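You operate a simulated robot arm through the tools that you are given. There is no shell and no other tool.

The job below is to be done with a simulated robot arm. You get a single attempt, and the scene is never put back.

TASK
Save one sharp picture on the light microscope with the marked grain in the middle.
Fine: push the light slider in for the camera; stay at 4x; leave lamp wheel and condenser.

The check looks at the end state, three seconds after you hand in, the way a careful person would. Anything else that was tipped, shoved, dropped, spilled or broken makes it a failure.

THE ROBOT
A 6-joint arm with a two-finger parallel gripper, fixed in place. Base frame: the origin is on the floor under the middle of its stand, x ahead of it, y to its left, z up. Readings come in mm, rad, newtons and seconds.
It reaches about 1347 mm from its shoulder. Its first joint turns from -2.897 to 2.897 rad. Payload 3.91 kg.
The tool frame sits at the grasp point between the pads (the TCP): z along the fingers, y along the line on which they close. The tips reach 30 mm beyond it. The gripper opens to 110 mm. The fingers are 20 mm wide and 10 mm thick; the gripper's body (48 by 112 mm) begins 55 mm behind the TCP.
Orientation is that of the tool frame in the base frame, as [roll, pitch, yaw] about the fixed x, y, z axes, in that order (R = Rz(yaw) Ry(pitch) Rx(roll)). With the fingers straight down and closing along the base's y, the tool's x points along the base's -x, its y along +y and its z along -z.

THE INTERFACE
- The arm moves only by the tool step_arm. Its argument "commands" is a list that holds one entry, the list of rows, each a list of 7 numbers: the finger opening in mm, from 0 to 110, then the shift along the tool's x, y, z in mm, then the turn, a rotation vector about the tool's x, y, z in rad. In form: [[[fingers, dx, dy, dz, wx, wy, wz], ...]]. A call has 1 to 20 rows; each row shifts and turns the commanded pose from where the row before left it, along the tool's axes as they then stand. Each row takes 0.2 s and may step no farther than 50 mm and 0.15 rad from the row before; otherwise, or with a gripper value out of range, the whole call is refused. Where a pose cannot be reached the arm comes as near as it can. A force on the tool above 80 N (or 10 N above the force at the start of the call, whichever is more), or a blocked arm, ends the call early, and 0.2 s more pass. The fingers move at their own pace (about 108 mm/s each) and stop on an object; they squeeze with about 45 N. The grip force told is the motor's: it shows also when the fingers shut on nothing. Time passes only in rows, and 0.2 s behind the last, so rows that do not move let the fingers close. The reply holds the time, the measured pose of the TCP, the force on the tool along the base axes, the opening and the grip force, in the units named above and with some noise, with the torque about the TCP (base axes, N m) and any sound that the robot's microphone picked up.
- Cameras (640 x 400 px; columns grow to the right, rows downward): "scene" is fixed at [221.9, 499.7, 1417.3]; the picture's right is [-0.60, -0.80, 0.00], its down [-0.31, 0.23, -0.92] and it looks along [0.74, -0.55, -0.38] (base axes); focal length 315 px, centre (320, 200). "wrist" rides on the gripper at [73, 17, -103] in the tool frame; the picture's right is [-0.23, 0.97, 0.00], its down [-0.76, -0.18, -0.62] and it looks along [-0.61, -0.14, 0.78] (tool axes); focal length 222 px, centre (320, 200). There is no depth. A picture from a camera that has moved, and an enlarged one, comes with that camera's place and axes in the base frame and with its lens.
- grab_frame(camera): a new picture of that camera. No time passes.
- close_up(camera, box): a new picture of the part [left, top, right, bottom] of that camera's present view, enlarged. No time passes.
- finish_job(): hands the job in; it is judged then, once.

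Nothing tells you positions but the pictures and the camera data. Unless the task says otherwise, let go and move clear before handing in.

The tools are called after ">>>" by a JSON object that holds its "api" and its "payload". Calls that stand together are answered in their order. step_arm: Moves the arm, as the interface text tells. Its arguments: {"type":"object","properties":{"commands":{"type":"array","items":{"type":"array","items":{"type":"array","items":{"type":"number"}}}}},"required":["commands"]} The other tools are called the same way: grab_frame (camera) takes a picture; close_up (camera, box) takes an enlarged picture of a part of a camera's view; finish_job () hands the job in.

At the start:

```text
t: 0.0
ee_pos: [593.0, 3.8, 1303.4]
tcp_rot: [3.141, 0.005, 3.141]
wrist_force: [1.1, 0.4, 0.0]
ft_torque: [0.01, -0.02, 0.0]
finger_gap: 109.9
grip_force: 0.1
```

scene: 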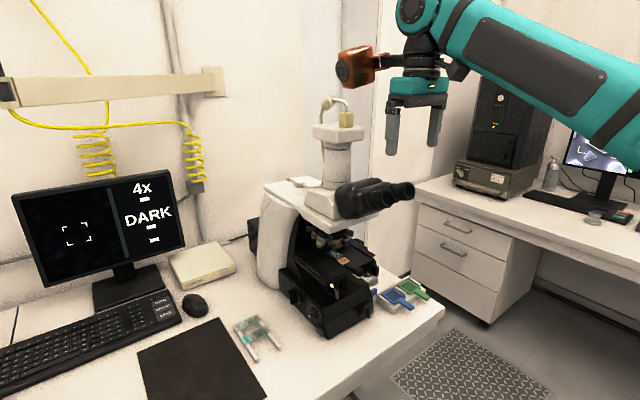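
wrist: 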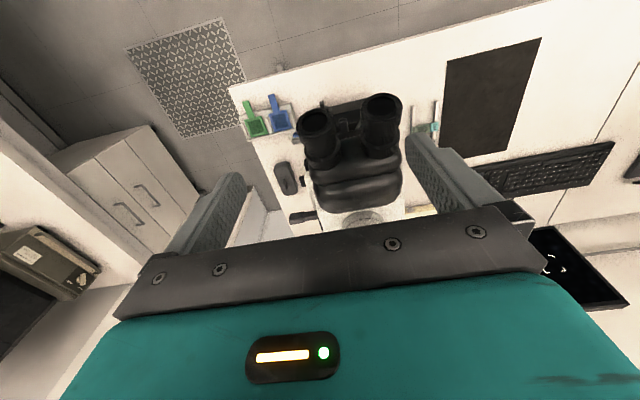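

I see a bench with a microscope, a monitor reading "4x / DARK", a keyboard and slides nearby, and the gripper hanging above. I'll take enlarged views to find the light slider, the focus and stage knobs and the save key.

>>> {"api": "close_up", "payload": {"camera": "scene", "box": [220, 80, 460, 350]}}

>>> {"api": "close_up", "payload": {"camera": "scene", "box": [0, 160, 270, 400]}}

>>> {"api": "close_up", "payload": {"camera": "wrist", "box": [230, 60, 470, 230]}}

>>> {"api": "close_up", "payload": {"camera": "scene", "box": [280, 90, 420, 200]}}

```text
1.48 times, centred on (340, 215) of scene
camera zoom: at [221.9, 499.7, 1417.3], right [-0.6, -0.8, 0.0], down [-0.31, 0.23, -0.92], along [0.74, -0.55, -0.38], focal length 467 px, centre (290, 178)
```

zoom: 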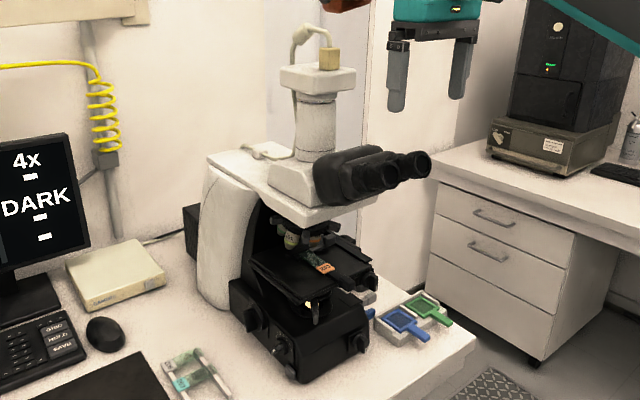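

```text
1.67 times, centred on (135, 280) of scene
camera zoom: at [221.9, 499.7, 1417.3], right [-0.6, -0.8, 0.0], down [-0.31, 0.23, -0.92], along [0.74, -0.55, -0.38], focal length 525 px, centre (628, 67)
```

zoom: 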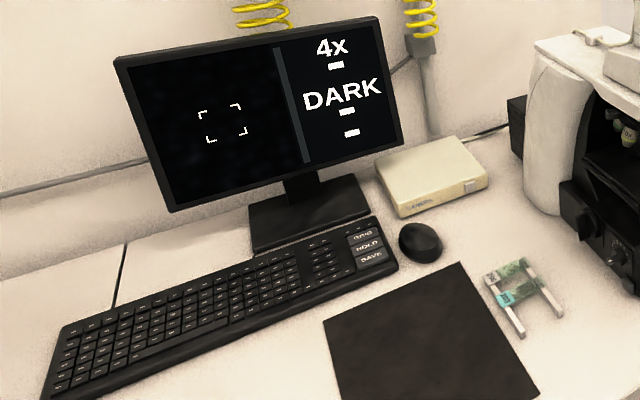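

```text
2.35 times, centred on (350, 145) of wrist
camera zoom: at [520.2, 21.0, 1407.5], right [0.23, 0.97, 0.0], down [0.76, -0.18, 0.63], along [0.61, -0.14, -0.78], focal length 523 px, centre (249, 329)
```

zoom: 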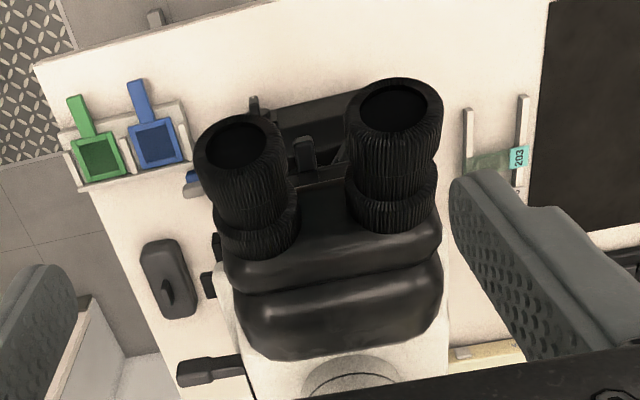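

```text
3.64 times, centred on (350, 145) of scene
camera zoom: at [221.9, 499.7, 1417.3], right [-0.6, -0.8, 0.0], down [-0.31, 0.23, -0.92], along [0.74, -0.55, -0.38], focal length 1146 px, centre (211, 400)
```

zoom: 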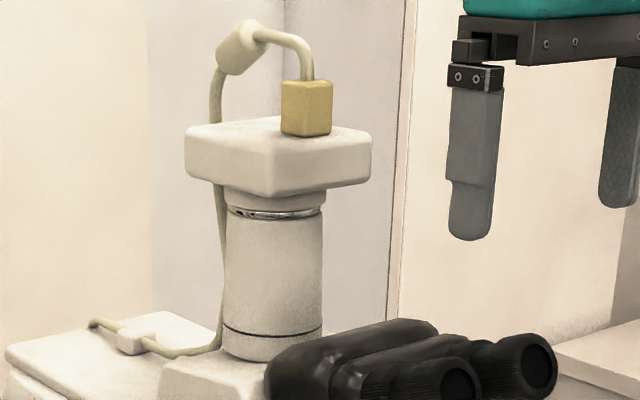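

The microscope faces the robot, the keyboard has special keys at its right end, and a black rod seems to stick out on the -y side of the head. I'll look at those parts more closely.

>>> {"api": "close_up", "payload": {"camera": "scene", "box": [130, 270, 210, 330]}}

>>> {"api": "close_up", "payload": {"camera": "scene", "box": [270, 210, 400, 345]}}

>>> {"api": "close_up", "payload": {"camera": "scene", "box": [20, 170, 190, 280]}}

>>> {"api": "close_up", "payload": {"camera": "wrist", "box": [260, 140, 340, 230]}}

>>> {"api": "close_up", "payload": {"camera": "scene", "box": [260, 160, 420, 240]}}

```text
6.67 times, centred on (170, 300) of scene
camera zoom: at [221.9, 499.7, 1417.3], right [-0.6, -0.8, 0.0], down [-0.31, 0.23, -0.92], along [0.74, -0.55, -0.38], focal length 2100 px, centre (1320, -467)
```

zoom: 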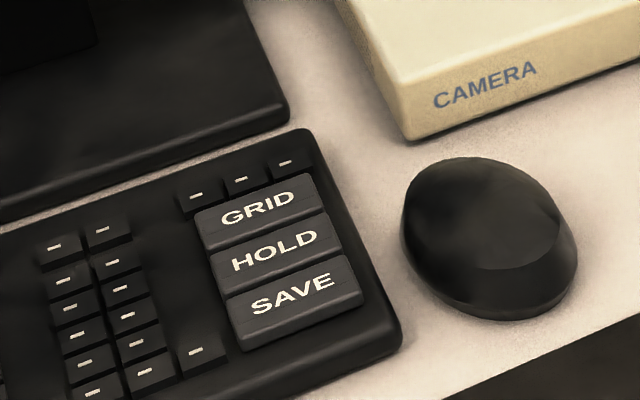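

```text
2.96 times, centred on (335, 278) of scene
camera zoom: at [221.9, 499.7, 1417.3], right [-0.6, -0.8, 0.0], down [-0.31, 0.23, -0.92], along [0.74, -0.55, -0.38], focal length 933 px, centre (276, -30)
```

zoom: 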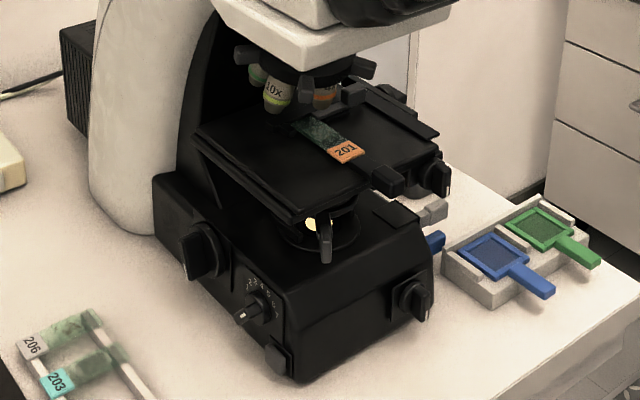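

```text
3.64 times, centred on (105, 225) of scene
camera zoom: at [221.9, 499.7, 1417.3], right [-0.6, -0.8, 0.0], down [-0.31, 0.23, -0.92], along [0.74, -0.55, -0.38], focal length 1146 px, centre (1102, 109)
```

zoom: 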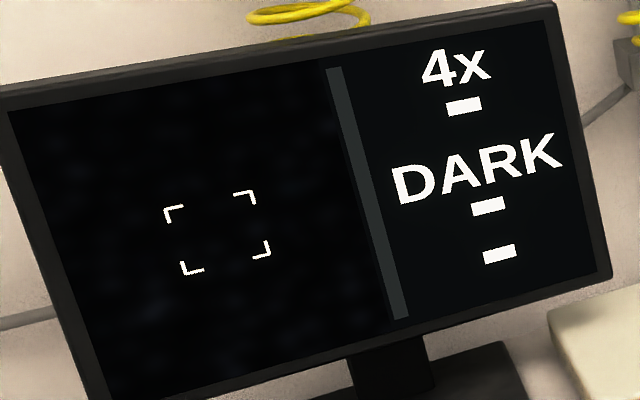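

```text
4.44 times, centred on (300, 185) of wrist
camera zoom: at [520.2, 21.0, 1407.5], right [0.23, 0.97, 0.0], down [0.76, -0.18, 0.63], along [0.61, -0.14, -0.78], focal length 987 px, centre (409, 267)
```

zoom: 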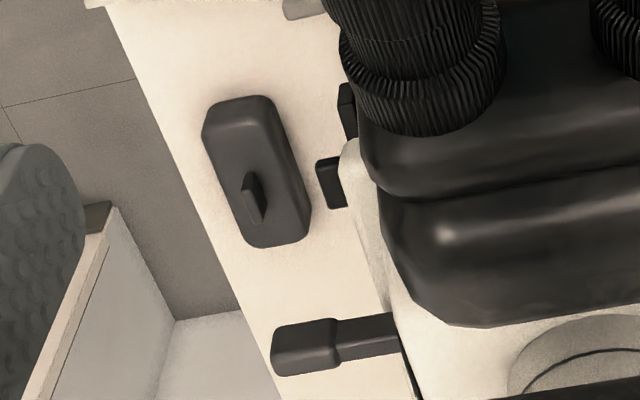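

```text
4.00 times, centred on (340, 200) of scene
camera zoom: at [221.9, 499.7, 1417.3], right [-0.6, -0.8, 0.0], down [-0.31, 0.23, -0.92], along [0.74, -0.55, -0.38], focal length 1260 px, centre (240, 200)
```

zoom: 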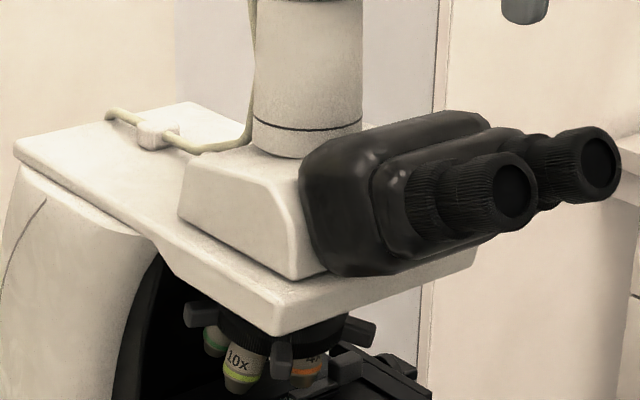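

The microscope's midline is near y≈31 with its eyepieces toward the robot, and the slider rod sticks out at about (760, -75, 1140). I'll swing the wrist camera round to the -y side to see the rod and the stage and focus knobs.

>>> {"api": "step_arm", "payload": {"commands": [[[110, 15, -45, 0, 0, 0, 0], [110, 15, -45, 0, 0, 0, 0], [110, 15, -45, 0, 0, 0, 0], [110, 15, -45, 0, 0, 0, 0], [110, 15, -45, 0, 0, 0, 0], [110, 15, -45, 0, 0, 0, 0], [110, 15, -45, 0, 0, 0, 0], [110, 15, -45, 0, 0, 0, 0], [110, 0, 0, 0, 0, 0, -0.14], [110, 0, 0, 0, 0, 0, -0.14], [110, 0, 0, 0, 0, 0, -0.14], [110, 0, 0, 0, 0, 0, -0.14], [110, 0, 0, 0, 0, 0, -0.14], [110, 0, 0, 0, 0, 0, -0.14], [110, 0, 0, 0, 0, 0, -0.14], [110, 0, 0, 0, 0, 0, -0.14], [110, 0, 0, 0, 0, -0.12, 0], [110, 0, 0, 0, 0, -0.12, 0], [110, 0, 0, 0, 0, -0.12, 0]]]}}

>>> {"api": "grab_frame", "payload": {"camera": "wrist"}}

>>> {"api": "grab_frame", "payload": {"camera": "scene"}}

```text
t: 4.0
ee_pos: [475.6, -348.7, 1265.0]
tcp_rot: [-3.131, 0.36, -2.019]
wrist_force: [-0.8, 1.2, 0.8]
ft_torque: [-0.03, -0.01, -0.01]
finger_gap: 110.0
grip_force: 0.1
out of reach, approached as far as the arm can: row 17, 18, 19
```

```text
taken
camera wrist: at [414.1, -433.6, 1338.1], right [-0.78, 0.62, 0.07], down [0.37, 0.37, 0.85], along [0.5, 0.69, -0.52], focal length 222 px, centre (320, 200)
```

wrist: 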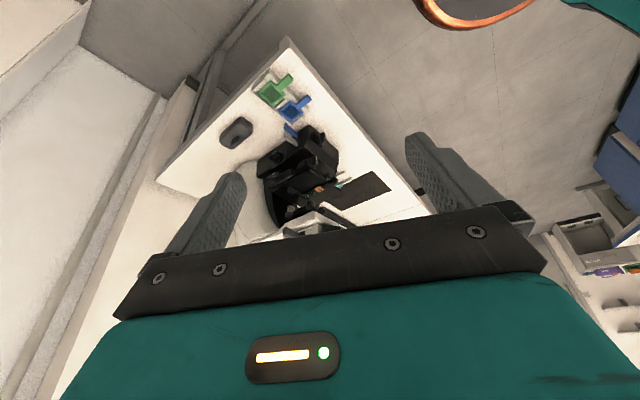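

```text
taken
```

scene: 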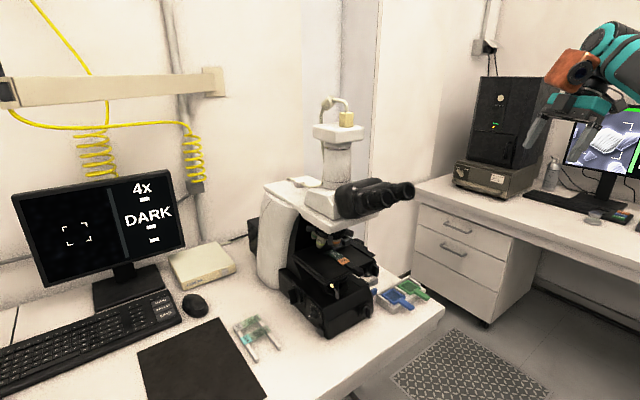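

I now have an upside-down view of the -y side: the stage area, the blue and green filter holders and a grey box on the bench. I'll enlarge it.

>>> {"api": "close_up", "payload": {"camera": "wrist", "box": [210, 70, 390, 240]}}

>>> {"api": "close_up", "payload": {"camera": "wrist", "box": [245, 120, 365, 240]}}

```text
2.35 times, centred on (300, 155) of wrist
camera zoom: at [414.1, -433.6, 1338.1], right [-0.78, 0.62, 0.07], down [0.37, 0.37, 0.85], along [0.5, 0.69, -0.52], focal length 523 px, centre (367, 306)
```

zoom: 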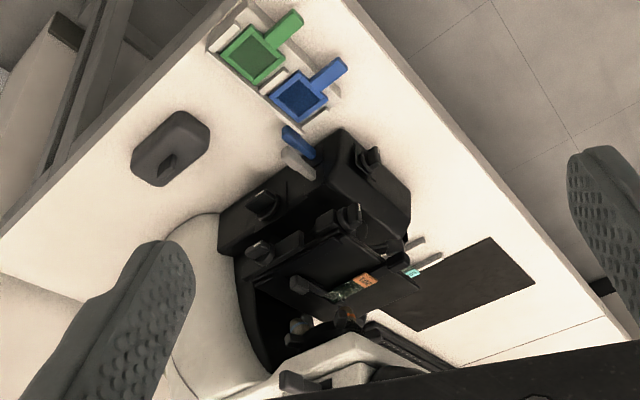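

```text
3.33 times, centred on (305, 180) of wrist
camera zoom: at [414.1, -433.6, 1338.1], right [-0.78, 0.62, 0.07], down [0.37, 0.37, 0.85], along [0.5, 0.69, -0.52], focal length 740 px, centre (370, 267)
```

zoom: 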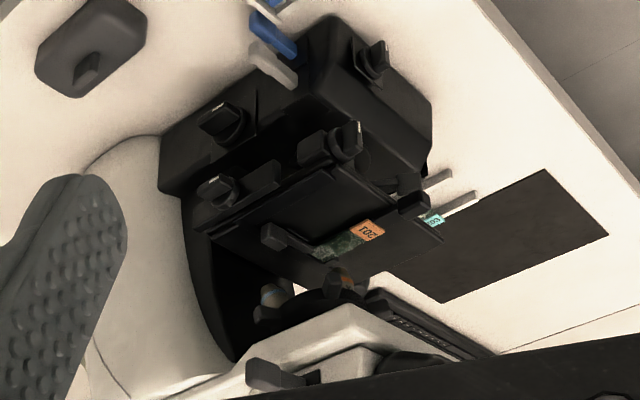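

From this side I see bar-handled knobs: one low on the -y face, one on the stage's -y edge, one on the stage front and one on the base front. I'll move closer on the -y side to read their labels.

>>> {"api": "step_arm", "payload": {"commands": [[[110, 0, 0, 0, 0, 0.12, 0], [110, 0, 0, 0, 0, 0.12, 0], [110, 0, 0, 0, 0, 0.12, 0], [110, -15, -43.3, 19, 0, 0, 0], [110, -15, -43.3, 19, 0, 0, 0], [110, -15, -43.3, 19, 0, 0, 0], [110, -15, -43.3, 19, 0, 0, 0], [110, -15, -43.3, 19, 0, 0, 0], [110, -15, -43.3, 19, 0, 0, 0], [110, 0, 0, 0, 0, 0, -0.15], [110, 0, 0, 0, 0, 0, -0.15], [110, 0, 0, 0, 0, 0, -0.15], [110, 0, 0, 0, 0, -0.15, 0], [110, 0, 0, 0, 0, -0.15, 0]]]}}

>>> {"api": "grab_frame", "payload": {"camera": "wrist"}}

```text
t: 7.0
ee_pos: [748.5, -381.6, 1153.4]
tcp_rot: [-3.138, 0.299, -1.569]
wrist_force: [0.1, 1.2, 1.1]
ft_torque: [-0.03, 0.01, 0.02]
finger_gap: 110.0
grip_force: 0.0
```

```text
taken
camera wrist: at [732.2, -479.6, 1232.1], right [-0.97, 0.22, 0.06], down [0.17, 0.54, 0.82], along [0.14, 0.81, -0.57], focal length 222 px, centre (320, 200)
```

wrist: 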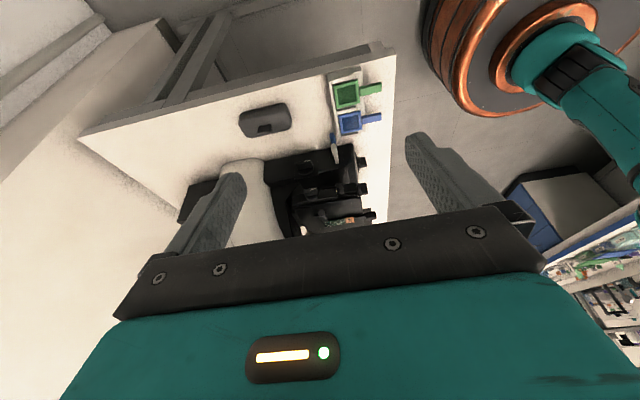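

The gripper body hides the lower half of this view, so the knobs show only in the upper part. I'll enlarge that.

>>> {"api": "close_up", "payload": {"camera": "wrist", "box": [255, 130, 395, 240]}}

>>> {"api": "close_up", "payload": {"camera": "wrist", "box": [230, 60, 400, 160]}}

```text
3.64 times, centred on (325, 185) of wrist
camera zoom: at [732.2, -479.6, 1232.1], right [-0.97, 0.22, 0.06], down [0.17, 0.54, 0.82], along [0.14, 0.81, -0.57], focal length 808 px, centre (302, 254)
```

zoom: 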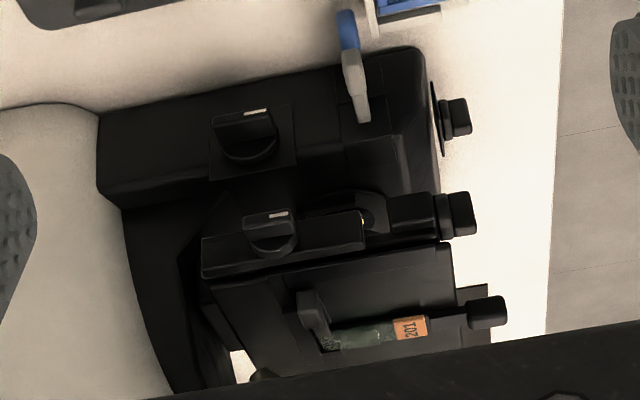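

```text
3.76 times, centred on (315, 110) of wrist
camera zoom: at [732.2, -479.6, 1232.1], right [-0.97, 0.22, 0.06], down [0.17, 0.54, 0.82], along [0.14, 0.81, -0.57], focal length 836 px, centre (339, 539)
```

zoom: 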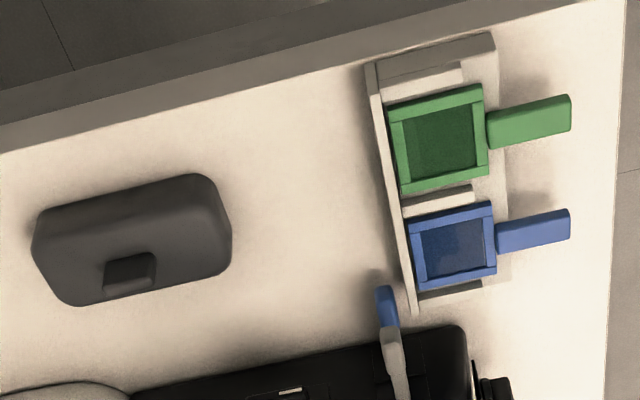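

I place the -y base knob at about (840, -65, 819), the stage -y knob at (818, -93, 935), the stage front knob at (700, -50, 920) and the base front knob at (688, -14, 803). I'll look for labels at high zoom.

>>> {"api": "close_up", "payload": {"camera": "scene", "box": [320, 280, 350, 340]}}

>>> {"api": "close_up", "payload": {"camera": "scene", "box": [285, 270, 335, 345]}}

>>> {"api": "close_up", "payload": {"camera": "scene", "box": [365, 255, 400, 330]}}

>>> {"api": "close_up", "payload": {"camera": "scene", "box": [340, 230, 400, 330]}}

>>> {"api": "close_up", "payload": {"camera": "wrist", "box": [290, 140, 370, 190]}}

```text
6.67 times, centred on (335, 310) of scene
camera zoom: at [221.9, 499.7, 1417.3], right [-0.6, -0.8, 0.0], down [-0.31, 0.23, -0.92], along [0.74, -0.55, -0.38], focal length 2100 px, centre (220, -533)
```

zoom: 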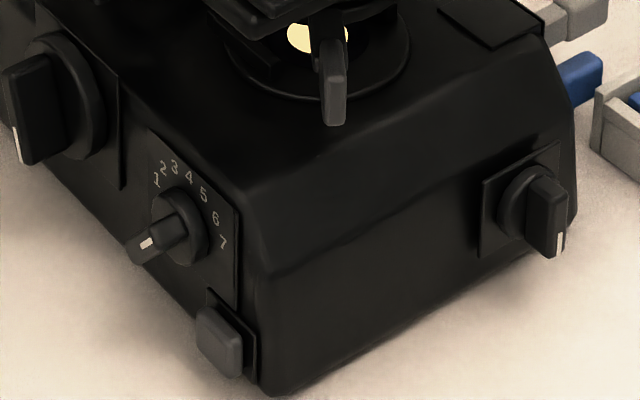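

```text
5.33 times, centred on (310, 308) of scene
camera zoom: at [221.9, 499.7, 1417.3], right [-0.6, -0.8, 0.0], down [-0.31, 0.23, -0.92], along [0.74, -0.55, -0.38], focal length 1680 px, centre (373, -373)
```

zoom: 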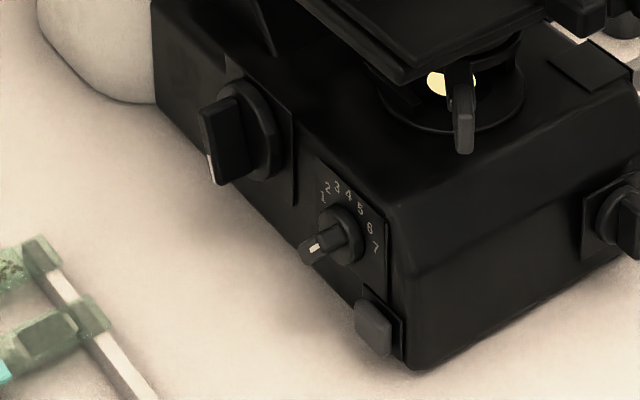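

```text
5.33 times, centred on (382, 292) of scene
camera zoom: at [221.9, 499.7, 1417.3], right [-0.6, -0.8, 0.0], down [-0.31, 0.23, -0.92], along [0.74, -0.55, -0.38], focal length 1680 px, centre (-13, -293)
```

zoom: 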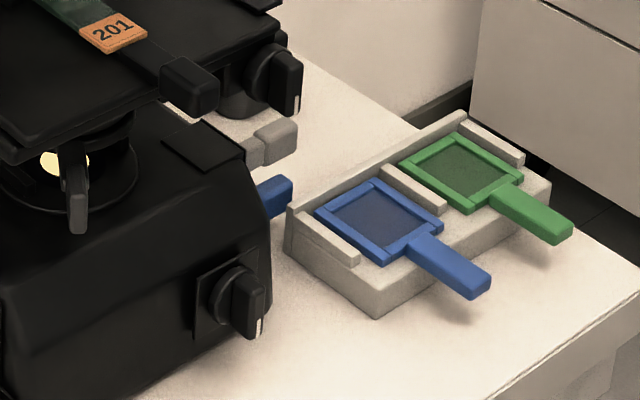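

```text
4.00 times, centred on (370, 280) of scene
camera zoom: at [221.9, 499.7, 1417.3], right [-0.6, -0.8, 0.0], down [-0.31, 0.23, -0.92], along [0.74, -0.55, -0.38], focal length 1260 px, centre (120, -120)
```

zoom: 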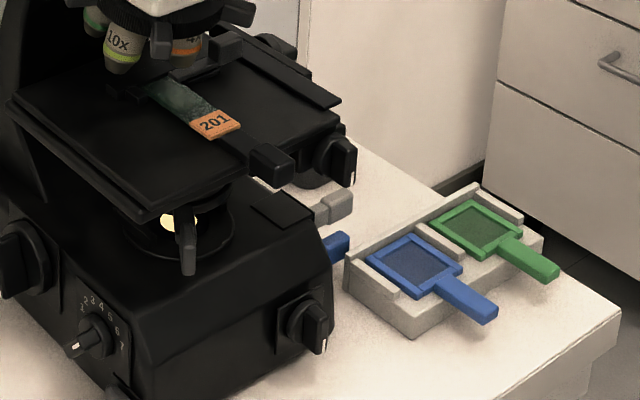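

```text
8.00 times, centred on (330, 165) of wrist
camera zoom: at [732.2, -479.6, 1232.1], right [-0.97, 0.22, 0.06], down [0.17, 0.54, 0.82], along [0.14, 0.81, -0.57], focal length 1777 px, centre (240, 480)
```

zoom: 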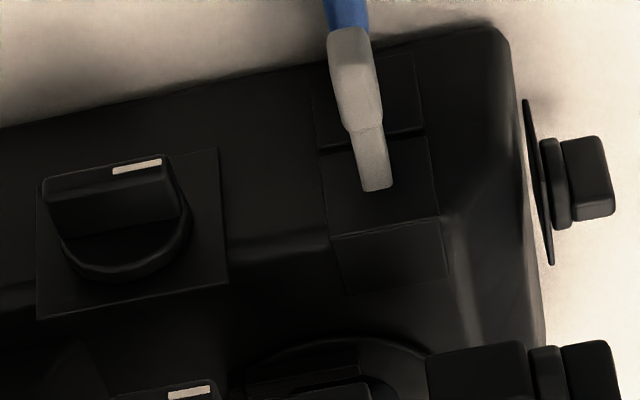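

There are no printed labels, only white index marks on the knobs, and the slider knob is at roughly (768, -78, 1121). I'll point the tool horizontally along +y for a head-on view of the whole -y side.

>>> {"api": "step_arm", "payload": {"commands": [[[110, 0, 0, 0, 0, -0.15, 0], [110, 0, 0, 0, 0, -0.15, 0], [110, 0, 0, 0, 0, -0.15, 0], [110, 0, 0, 0, 0, -0.15, 0], [110, 0, 0, 0, 0, -0.15, 0], [110, 0, 0, 0, 0, -0.15, 0], [110, 0, 0, 0, 0, -0.15, 0], [110, 0, 0, 0, 0, -0.15, 0], [110, 0, 0, 0, 0, -0.07, 0]]]}}

>>> {"api": "grab_frame", "payload": {"camera": "wrist"}}

>>> {"api": "grab_frame", "payload": {"camera": "scene"}}

```text
t: 9.0
ee_pos: [768.7, -195.9, 993.2]
tcp_rot: [-2.785, 1.555, -1.248]
wrist_force: [-0.5, -1.7, -0.1]
ft_torque: [-0.01, -0.03, -0.04]
finger_gap: 109.9
grip_force: 0.0
out of reach, approached as far as the arm can: row 1, 2, 3, 4, 5, 6, 7, 8, 9
```

```text
taken
camera wrist: at [748.9, -299.1, 922.2], right [-0.97, 0.04, 0.22], down [0.15, -0.62, 0.77], along [0.17, 0.79, 0.6], focal length 222 px, centre (320, 200)
```

wrist: 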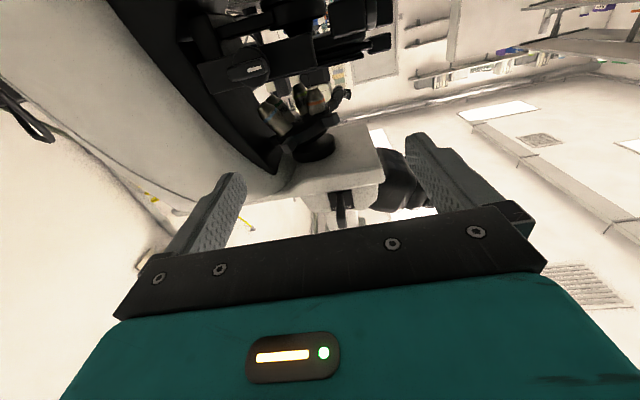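

```text
taken
```

scene: 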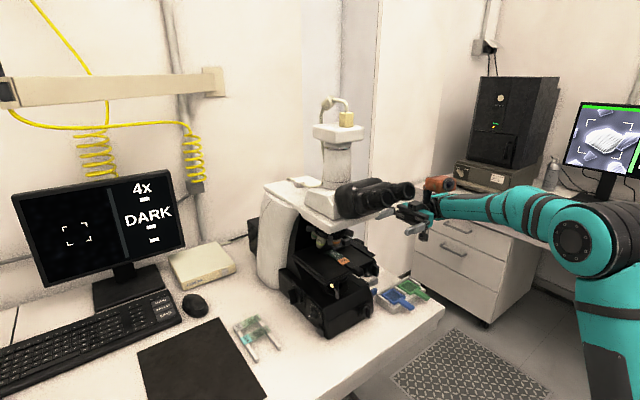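

The tool now points along +y, and the solver pulled the TCP to (769, -196, 993), so I'll keep later steps small and check them. The wrist camera looks up under the head and shows the rod, so I'll zoom in on it.

>>> {"api": "close_up", "payload": {"camera": "wrist", "box": [240, 120, 440, 240]}}

>>> {"api": "close_up", "payload": {"camera": "wrist", "box": [160, 0, 400, 150]}}

>>> {"api": "close_up", "payload": {"camera": "scene", "box": [360, 150, 640, 330]}}

```text
3.20 times, centred on (340, 180) of wrist
camera zoom: at [748.9, -299.1, 922.2], right [-0.97, 0.04, 0.22], down [0.15, -0.62, 0.77], along [0.17, 0.79, 0.6], focal length 711 px, centre (256, 264)
```

zoom: 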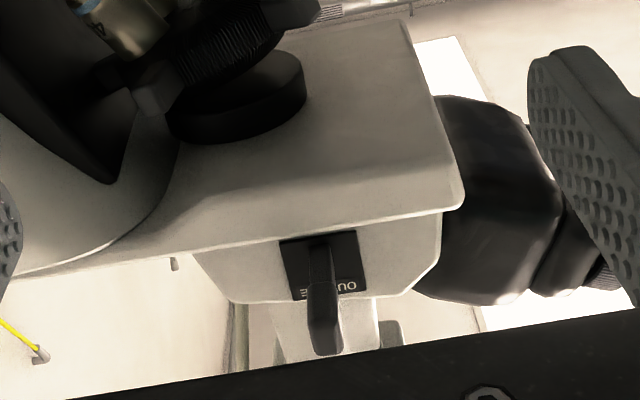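

```text
2.67 times, centred on (280, 75) of wrist
camera zoom: at [748.9, -299.1, 922.2], right [-0.97, 0.04, 0.22], down [0.15, -0.62, 0.77], along [0.17, 0.79, 0.6], focal length 592 px, centre (427, 533)
```

zoom: 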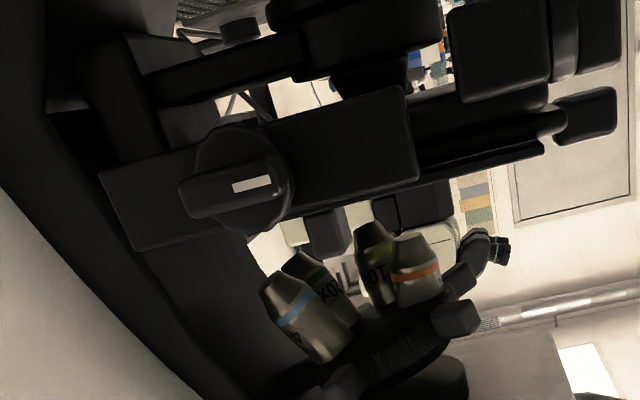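

```text
2.22 times, centred on (500, 240) of scene
camera zoom: at [221.9, 499.7, 1417.3], right [-0.6, -0.8, 0.0], down [-0.31, 0.23, -0.92], along [0.74, -0.55, -0.38], focal length 700 px, centre (-80, 111)
```

zoom: 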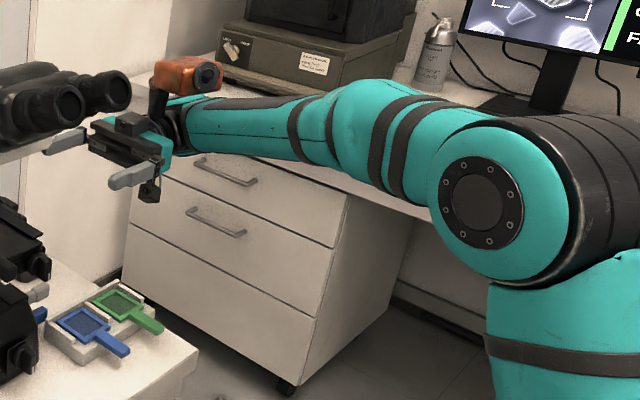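

The slider rod sits on a labelled plate on the head's -y side. I'll zoom in to read the text.

>>> {"api": "close_up", "payload": {"camera": "wrist", "box": [320, 185, 370, 235]}}

>>> {"api": "close_up", "payload": {"camera": "wrist", "box": [180, 30, 320, 120]}}

```text
8.00 times, centred on (345, 210) of wrist
camera zoom: at [748.9, -299.1, 922.2], right [-0.97, 0.04, 0.22], down [0.15, -0.62, 0.77], along [0.17, 0.79, 0.6], focal length 1777 px, centre (120, 120)
```

zoom: 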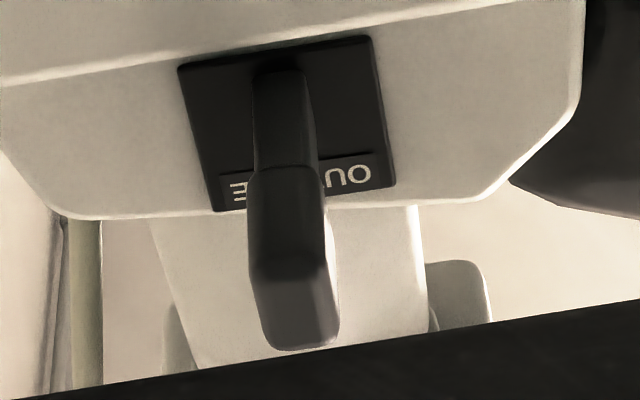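

```text
4.44 times, centred on (250, 75) of wrist
camera zoom: at [748.9, -299.1, 922.2], right [-0.97, 0.04, 0.22], down [0.15, -0.62, 0.77], along [0.17, 0.79, 0.6], focal length 987 px, centre (631, 756)
```

zoom: 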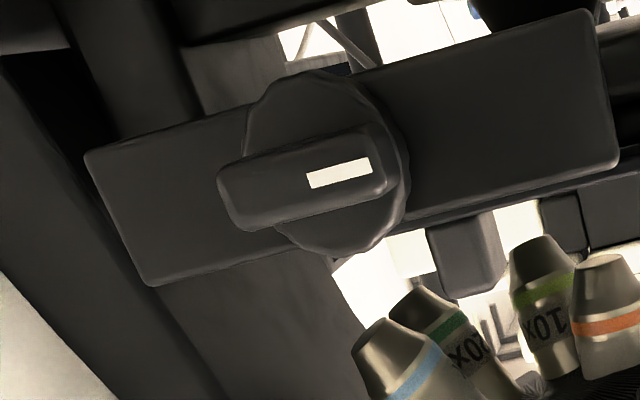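

The stem leaves the plate at about y=-33 and the knob ends near (772, -88, 1126); the label reads "OU… E", so pushing in should send light to the camera. I'll close the fingers and rise in small checked steps to the rod height.

>>> {"api": "step_arm", "payload": {"commands": [[[0, -20, 0, 0, 0, 0, 0], [0, -20, 0, 0, 0, 0, 0]]]}}

```text
t: 9.6
ee_pos: [779.0, -172.1, 1023.7]
tcp_rot: [-2.478, 1.562, -0.922]
wrist_force: [-0.2, -0.5, -0.2]
ft_torque: [0.06, -0.02, 0.01]
finger_gap: 0.0
grip_force: 17.1
out of reach, approached as far as the arm can: row 1, 2
```

The arm drifted +y while rising, so this horizontal posture is at a joint limit. I'll look at the arm's posture before choosing another approach.

>>> {"api": "grab_frame", "payload": {"camera": "scene"}}

>>> {"api": "close_up", "payload": {"camera": "scene", "box": [360, 120, 640, 400]}}

>>> {"api": "grab_frame", "payload": {"camera": "wrist"}}

```text
taken
```

scene: 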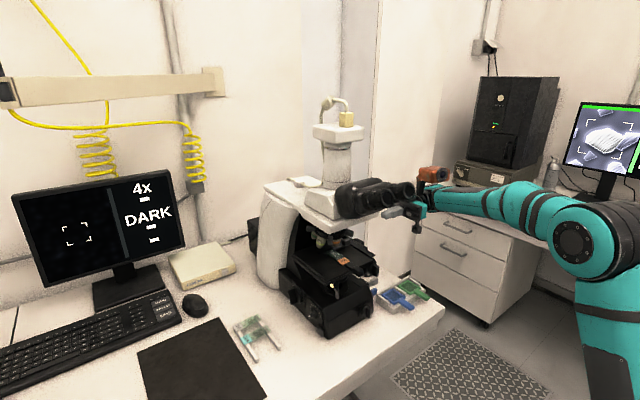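

```text
1.43 times, centred on (500, 260) of scene
camera zoom: at [221.9, 499.7, 1417.3], right [-0.6, -0.8, 0.0], down [-0.31, 0.23, -0.92], along [0.74, -0.55, -0.38], focal length 450 px, centre (63, 114)
```

zoom: 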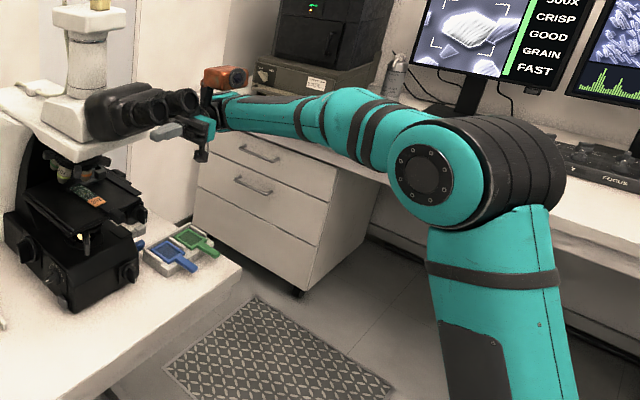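

```text
taken
camera wrist: at [760.3, -274.4, 953.5], right [-0.97, 0.01, 0.22], down [0.17, -0.62, 0.77], along [0.15, 0.78, 0.6], focal length 222 px, centre (320, 200)
```

wrist: 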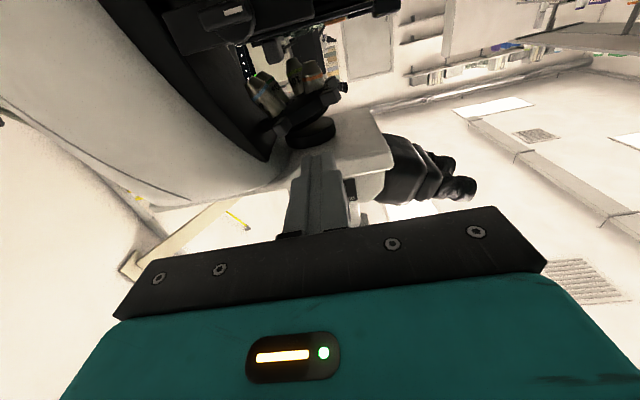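

The stretched wrist dislikes pointing +y at this height, so I'll push the slider with the side of the closed fingers while the tool points mostly down. First I'll rotate back up in place, well clear of the head.

>>> {"api": "step_arm", "payload": {"commands": [[[0, 0, 0, -5, 0, 0.14, 0], [0, 0, 0, 0, 0, 0.14, 0], [0, 0, 0, 0, 0, 0.14, 0], [0, 0, 0, 0, 0, 0.14, 0], [0, 0, 0, 0, 0, 0.14, 0], [0, 0, 0, 0, 0, 0.14, 0], [0, 0, 0, 0, 0, 0.14, 0], [0, 0, 0, 0, 0, 0.14, 0], [0, 0, 0, 0, 0, 0.14, 0]]]}}

>>> {"api": "grab_frame", "payload": {"camera": "wrist"}}

```text
t: 11.6
ee_pos: [777.8, -177.4, 1024.5]
tcp_rot: [-3.138, 0.307, -1.57]
wrist_force: [-0.5, -0.4, -0.6]
ft_torque: [0.0, 0.01, -0.01]
finger_gap: 0.0
grip_force: 37.8
```

```text
taken
camera wrist: at [760.7, -276.8, 1102.2], right [-0.97, 0.22, 0.06], down [0.18, 0.54, 0.83], along [0.15, 0.82, -0.56], focal length 222 px, centre (320, 200)
```

wrist: 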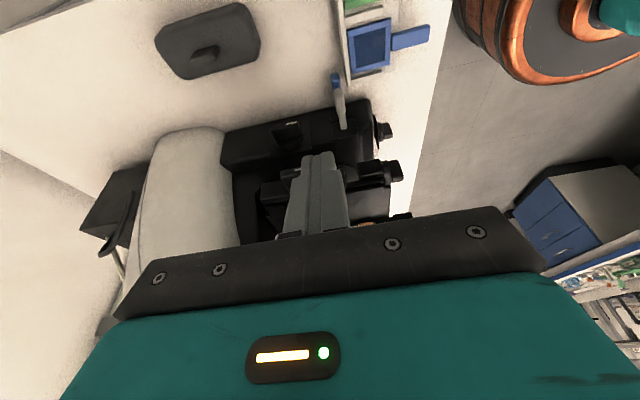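

The tool is back near vertical with a 0.3 rad tilt. I'll rise to rod height, stay about 35 mm short of the rod, and open the fingers so the camera can see it between them.

>>> {"api": "step_arm", "payload": {"commands": [[[110, -12, 2, -36, 0, 0, 0], [110, -12, 2, -36, 0, 0, 0], [110, -12, 2, -36, 0, 0, 0], [110, 0, 0, 0, 0, 0, 0]]]}}

>>> {"api": "grab_frame", "payload": {"camera": "wrist"}}

```text
t: 12.6
ee_pos: [772.2, -174.8, 1138.4]
tcp_rot: [-3.137, 0.309, -1.571]
wrist_force: [0.3, 0.2, -1.0]
ft_torque: [0.0, 0.0, 0.02]
finger_gap: 109.9
grip_force: 0.1
```

```text
taken
camera wrist: at [754.6, -275.5, 1215.9], right [-0.97, 0.22, 0.07], down [0.17, 0.54, 0.83], along [0.14, 0.82, -0.56], focal length 222 px, centre (320, 200)
```

wrist: 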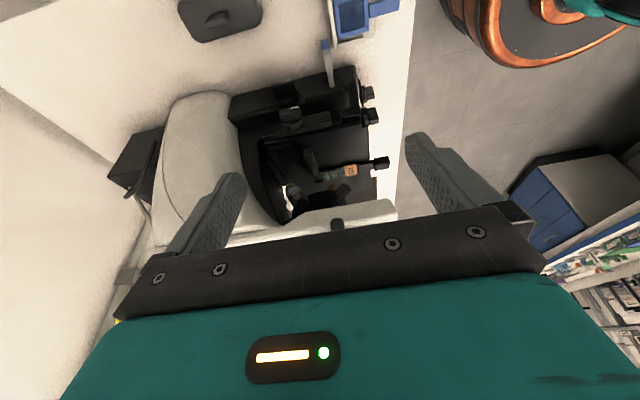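

>>> {"api": "close_up", "payload": {"camera": "wrist", "box": [280, 180, 400, 255]}}

>>> {"api": "close_up", "payload": {"camera": "wrist", "box": [220, 60, 410, 200]}}

```text
5.33 times, centred on (340, 218) of wrist
camera zoom: at [754.6, -275.5, 1215.9], right [-0.97, 0.22, 0.07], down [0.17, 0.54, 0.83], along [0.14, 0.82, -0.56], focal length 1185 px, centre (213, 107)
```

zoom: 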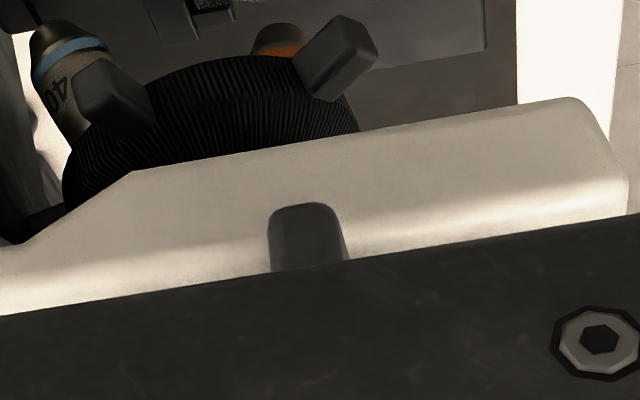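

```text
2.86 times, centred on (315, 130) of wrist
camera zoom: at [754.6, -275.5, 1215.9], right [-0.97, 0.22, 0.07], down [0.17, 0.54, 0.83], along [0.14, 0.82, -0.56], focal length 635 px, centre (334, 400)
```

zoom: 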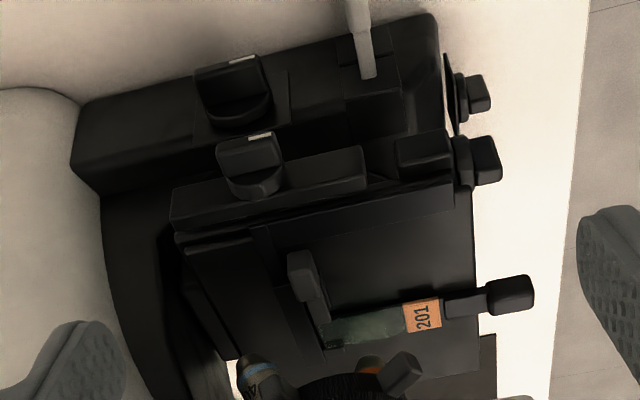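

The rod knob shows at x≈771 with its lower edge near z≈1114, as estimated. I'll close the fingers, move in to just short of it, then push with small steps.

>>> {"api": "step_arm", "payload": {"commands": [[[0, 0, 0, 0, 0, 0, 0], [0, 0, 0, 0, 0, 0, 0], [0, 0, 0, 0, 0, 0, 0], [0, -25.8, 0, 9.7, 0, 0, 0], [0, -25.8, 0, 9.7, 0, 0, 0]]]}}

>>> {"api": "step_arm", "payload": {"commands": [[[0, -4.76, 0, 1.51, 0, 0, 0], [0, -4.76, 0, 1.51, 0, 0, 0], [0, -4.76, 0, 1.51, 0, 0, 0], [0, -4.76, 0, 1.51, 0, 0, 0]]]}}

>>> {"api": "grab_frame", "payload": {"camera": "scene"}}

```text
t: 13.8
ee_pos: [771.8, -120.2, 1134.7]
tcp_rot: [-3.137, 0.309, -1.57]
wrist_force: [0.4, -0.1, 0.5]
ft_torque: [0.02, -0.01, 0.04]
finger_gap: 0.0
grip_force: 37.4
```

```text
t: 14.8
ee_pos: [772.6, -107.1, 1135.4]
tcp_rot: [-3.137, 0.313, -1.575]
wrist_force: [12.4, -63.2, 7.5]
ft_torque: [8.82, 1.91, 0.93]
finger_gap: 0.0
grip_force: 38.0
```

```text
taken
```

scene: 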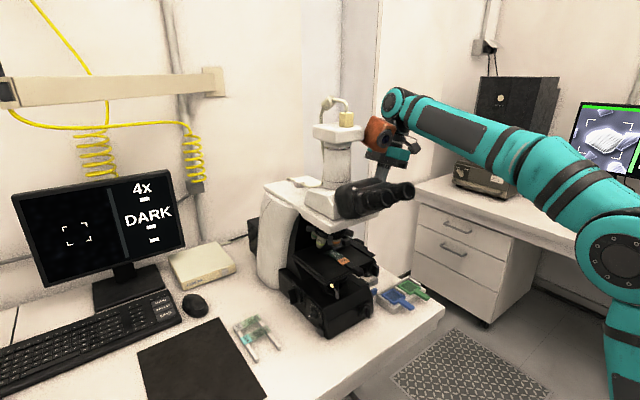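

The force is 63 N with its torque centred about 140 mm above the TCP, so the upper gripper or wrist is touching the camera head, not the fingers on the rod. I'm backing off at once.

>>> {"api": "step_arm", "payload": {"commands": [[[0, 19.0, 0, -6.0, 0, 0, 0], [0, 28.6, 0, -9.1, 0, 0, 0]]]}}

>>> {"api": "grab_frame", "payload": {"camera": "scene"}}

>>> {"api": "close_up", "payload": {"camera": "scene", "box": [290, 80, 450, 220]}}

>>> {"api": "grab_frame", "payload": {"camera": "wrist"}}

```text
t: 15.4
ee_pos: [771.1, -149.2, 1135.0]
tcp_rot: [-3.136, 0.308, -1.571]
wrist_force: [0.5, -0.1, 0.4]
ft_torque: [-0.07, -0.04, 0.01]
finger_gap: 0.3
grip_force: 37.5
```

```text
taken
```

scene: 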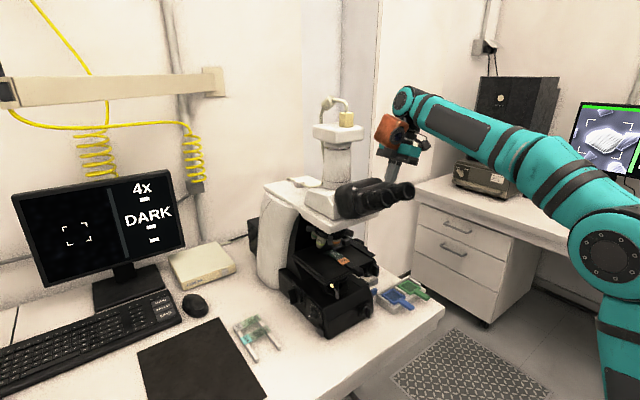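

```text
2.86 times, centred on (370, 150) of scene
camera zoom: at [221.9, 499.7, 1417.3], right [-0.6, -0.8, 0.0], down [-0.31, 0.23, -0.92], along [0.74, -0.55, -0.38], focal length 900 px, centre (177, 343)
```

zoom: 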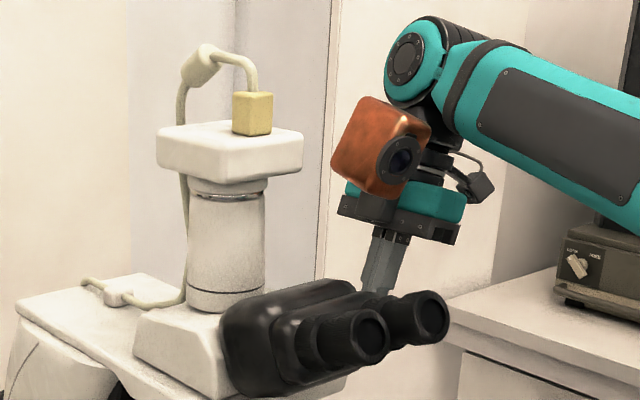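

```text
taken
camera wrist: at [754.6, -249.8, 1213.6], right [-0.97, 0.22, 0.06], down [0.17, 0.54, 0.83], along [0.14, 0.82, -0.56], focal length 222 px, centre (320, 200)
```

wrist: 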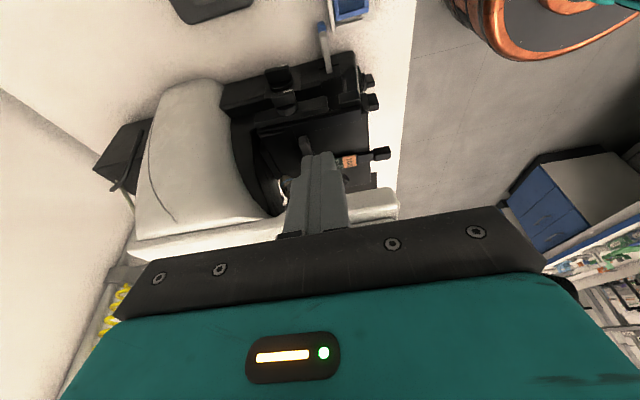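

The orange box mounted on the tool's -x side touched the camera tube at about z≈1275, and the microscope looks unmoved in the picture. I'll back away and spin the tool half a turn so the orange box faces away from the microscope.

>>> {"api": "step_arm", "payload": {"commands": [[[0, 35, 0, -11, 0, 0, 0], [0, 0, 0, 0, 0, 0, 0.15], [0, 0, 0, 0, 0, 0, 0.15], [0, 0, 0, 0, 0, 0, 0.15], [0, 0, 0, 0, 0, 0, 0.15], [0, 0, 0, 0, 0, 0, 0.15], [0, 0, 0, 0, 0, 0, 0.15], [0, 0, 0, 0, 0, 0, 0.15], [0, 0, 0, 0, 0, 0, 0.15], [0, 0, 0, 0, 0, 0, 0.15], [0, 0, 0, 0, 0, 0, 0.15]]]}}

>>> {"api": "grab_frame", "payload": {"camera": "wrist"}}

>>> {"api": "close_up", "payload": {"camera": "scene", "box": [290, 80, 450, 220]}}

```text
t: 17.8
ee_pos: [771.7, -187.0, 1133.5]
tcp_rot: [2.833, 0.024, -3.077]
wrist_force: [-0.2, -0.7, 0.0]
ft_torque: [0.0, 0.02, -0.02]
finger_gap: 0.1
grip_force: 37.8
```

```text
taken
camera wrist: at [698.1, -206.1, 1238.3], right [0.16, 0.94, 0.3], down [0.77, -0.31, 0.56], along [0.62, 0.14, -0.77], focal length 222 px, centre (320, 200)
```

wrist: 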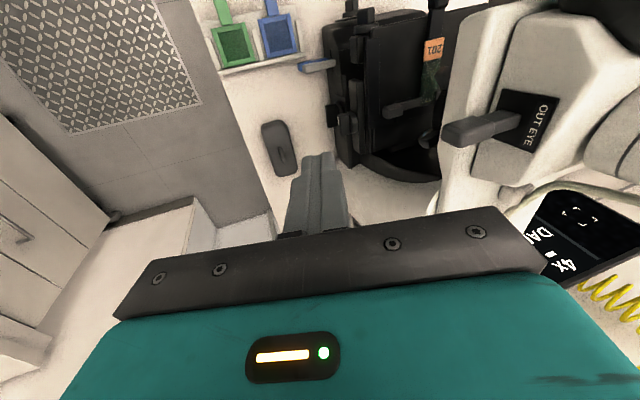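

```text
2.86 times, centred on (370, 150) of scene
camera zoom: at [221.9, 499.7, 1417.3], right [-0.6, -0.8, 0.0], down [-0.31, 0.23, -0.92], along [0.74, -0.55, -0.38], focal length 900 px, centre (177, 343)
```

zoom: 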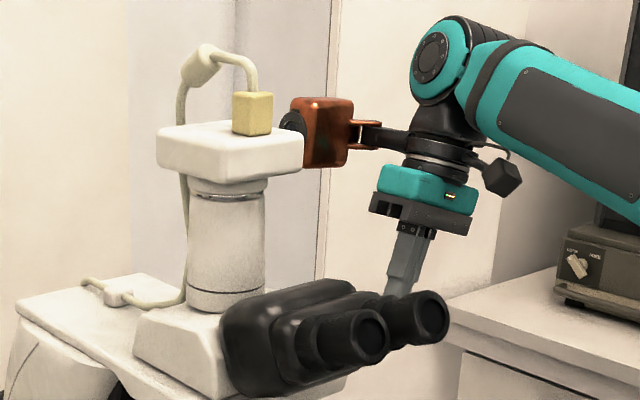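

Now I have a clear view: the plate reads "OUT EYE" with the rod beside it, the orange box points toward +x away from everything, and the monitor is visible too. I'll approach the rod end sideways (+y) with the closed fingers.

>>> {"api": "step_arm", "payload": {"commands": [[[0, -2.1, 30.4, 9.7, 0, 0, 0], [0, -2.1, 30.4, 9.7, 0, 0, 0]]]}}

>>> {"api": "grab_frame", "payload": {"camera": "wrist"}}

>>> {"api": "close_up", "payload": {"camera": "scene", "box": [290, 80, 450, 220]}}

```text
t: 18.4
ee_pos: [770.9, -123.2, 1133.3]
tcp_rot: [2.833, 0.025, -3.075]
wrist_force: [0.7, -0.4, -0.7]
ft_torque: [0.03, 0.03, -0.02]
finger_gap: 0.0
grip_force: 37.3
```

```text
taken
camera wrist: at [697.8, -143.1, 1237.3], right [0.16, 0.94, 0.3], down [0.77, -0.31, 0.56], along [0.62, 0.14, -0.77], focal length 222 px, centre (320, 200)
```

wrist: 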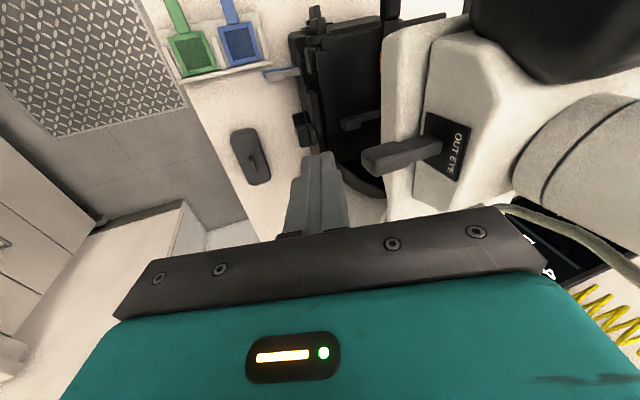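

```text
2.86 times, centred on (370, 150) of scene
camera zoom: at [221.9, 499.7, 1417.3], right [-0.6, -0.8, 0.0], down [-0.31, 0.23, -0.92], along [0.74, -0.55, -0.38], focal length 900 px, centre (177, 343)
```

zoom: 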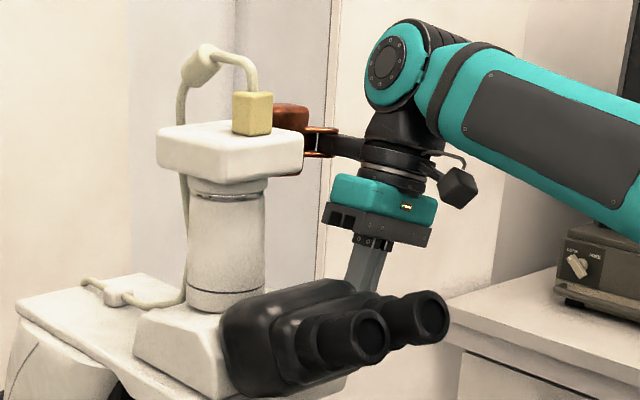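

The rod end is at about (770, -85, 1124), level with the fingertips and 24 mm away. I'll advance slowly to contact and a little beyond.

>>> {"api": "step_arm", "payload": {"commands": [[[0, -0.52, 7.6, 2.44, 0, 0, 0], [0, -0.52, 7.6, 2.44, 0, 0, 0], [0, -0.26, 3.8, 1.22, 0, 0, 0], [0, -0.26, 3.8, 1.22, 0, 0, 0], [0, -0.26, 3.8, 1.22, 0, 0, 0]]]}}

>>> {"api": "grab_frame", "payload": {"camera": "wrist"}}

```text
t: 19.6
ee_pos: [771.3, -93.6, 1135.2]
tcp_rot: [2.832, 0.026, -3.072]
wrist_force: [0.3, 0.0, 0.3]
ft_torque: [0.0, 0.01, 0.03]
finger_gap: 0.0
grip_force: 37.4
```

```text
taken
camera wrist: at [697.9, -113.9, 1238.4], right [0.16, 0.94, 0.3], down [0.77, -0.31, 0.56], along [0.62, 0.14, -0.77], focal length 222 px, centre (320, 200)
```

wrist: 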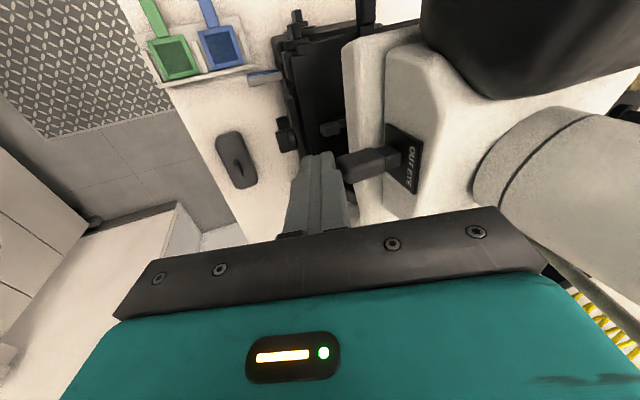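

The finger is now right beside the rod end with no force yet. I'll go on in small steps.

>>> {"api": "step_arm", "payload": {"commands": [[[0, -0.2, 2.85, 0.92, 0, 0, 0], [0, -0.2, 2.85, 0.92, 0, 0, 0], [0, -0.2, 2.85, 0.92, 0, 0, 0]]]}}

>>> {"api": "grab_frame", "payload": {"camera": "wrist"}}

>>> {"api": "grab_frame", "payload": {"camera": "scene"}}

```text
t: 20.4
ee_pos: [771.3, -85.8, 1135.9]
tcp_rot: [2.832, 0.026, -3.076]
wrist_force: [-0.3, -5.8, -0.8]
ft_torque: [-0.17, -0.03, 0.02]
finger_gap: 0.0
grip_force: 37.3
```

```text
taken
camera wrist: at [697.5, -106.1, 1238.6], right [0.16, 0.94, 0.3], down [0.77, -0.31, 0.56], along [0.62, 0.14, -0.77], focal length 222 px, centre (320, 200)
```

wrist: 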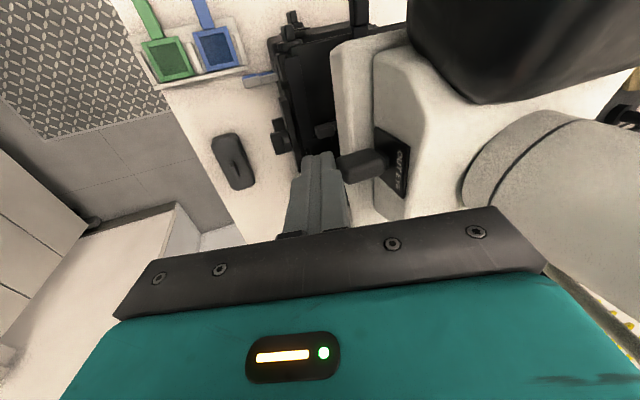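

```text
taken
```

scene: 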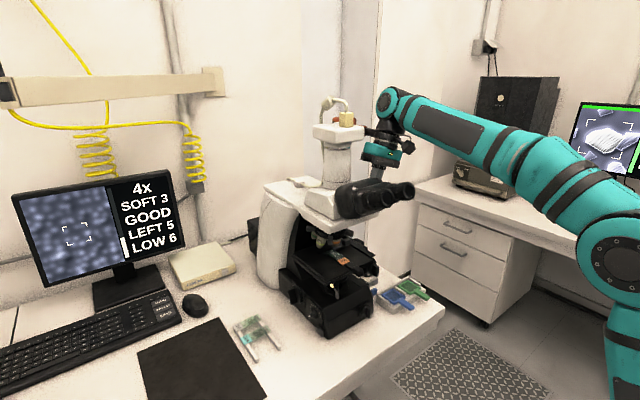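

The rod is moving at about 6 N and the monitor came alive: "4x, SOFT 3, GOOD, LEFT 5, LOW 6". I'll push on gently until the slider reaches its stop.

>>> {"api": "step_arm", "payload": {"commands": [[[0, -0.2, 2.85, 0.92, 0, 0, 0], [0, -0.2, 2.85, 0.92, 0, 0, 0]]]}}

>>> {"api": "grab_frame", "payload": {"camera": "wrist"}}

>>> {"api": "close_up", "payload": {"camera": "scene", "box": [0, 160, 200, 290]}}

```text
t: 21.0
ee_pos: [772.5, -82.0, 1135.9]
tcp_rot: [2.832, 0.024, -3.077]
wrist_force: [0.0, -36.4, -3.2]
ft_torque: [-0.93, 0.06, -0.16]
finger_gap: 0.0
grip_force: 37.7
```

```text
taken
camera wrist: at [697.6, -102.0, 1238.4], right [0.16, 0.94, 0.3], down [0.77, -0.31, 0.56], along [0.62, 0.14, -0.77], focal length 222 px, centre (320, 200)
```

wrist: 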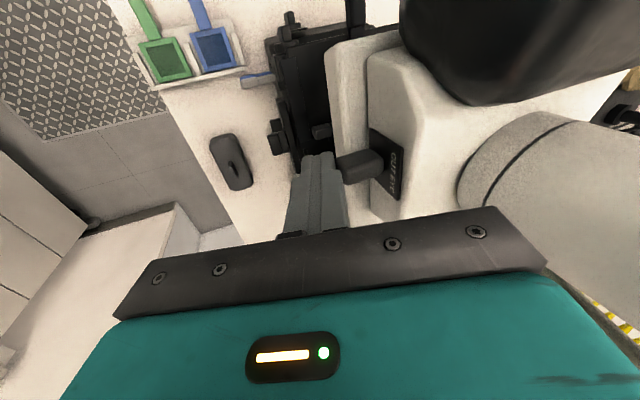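

```text
3.08 times, centred on (100, 225) of scene
camera zoom: at [221.9, 499.7, 1417.3], right [-0.6, -0.8, 0.0], down [-0.31, 0.23, -0.92], along [0.74, -0.55, -0.38], focal length 969 px, centre (997, 123)
```

zoom: 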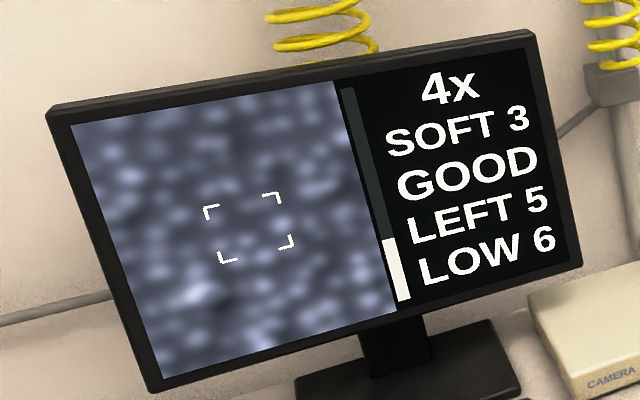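

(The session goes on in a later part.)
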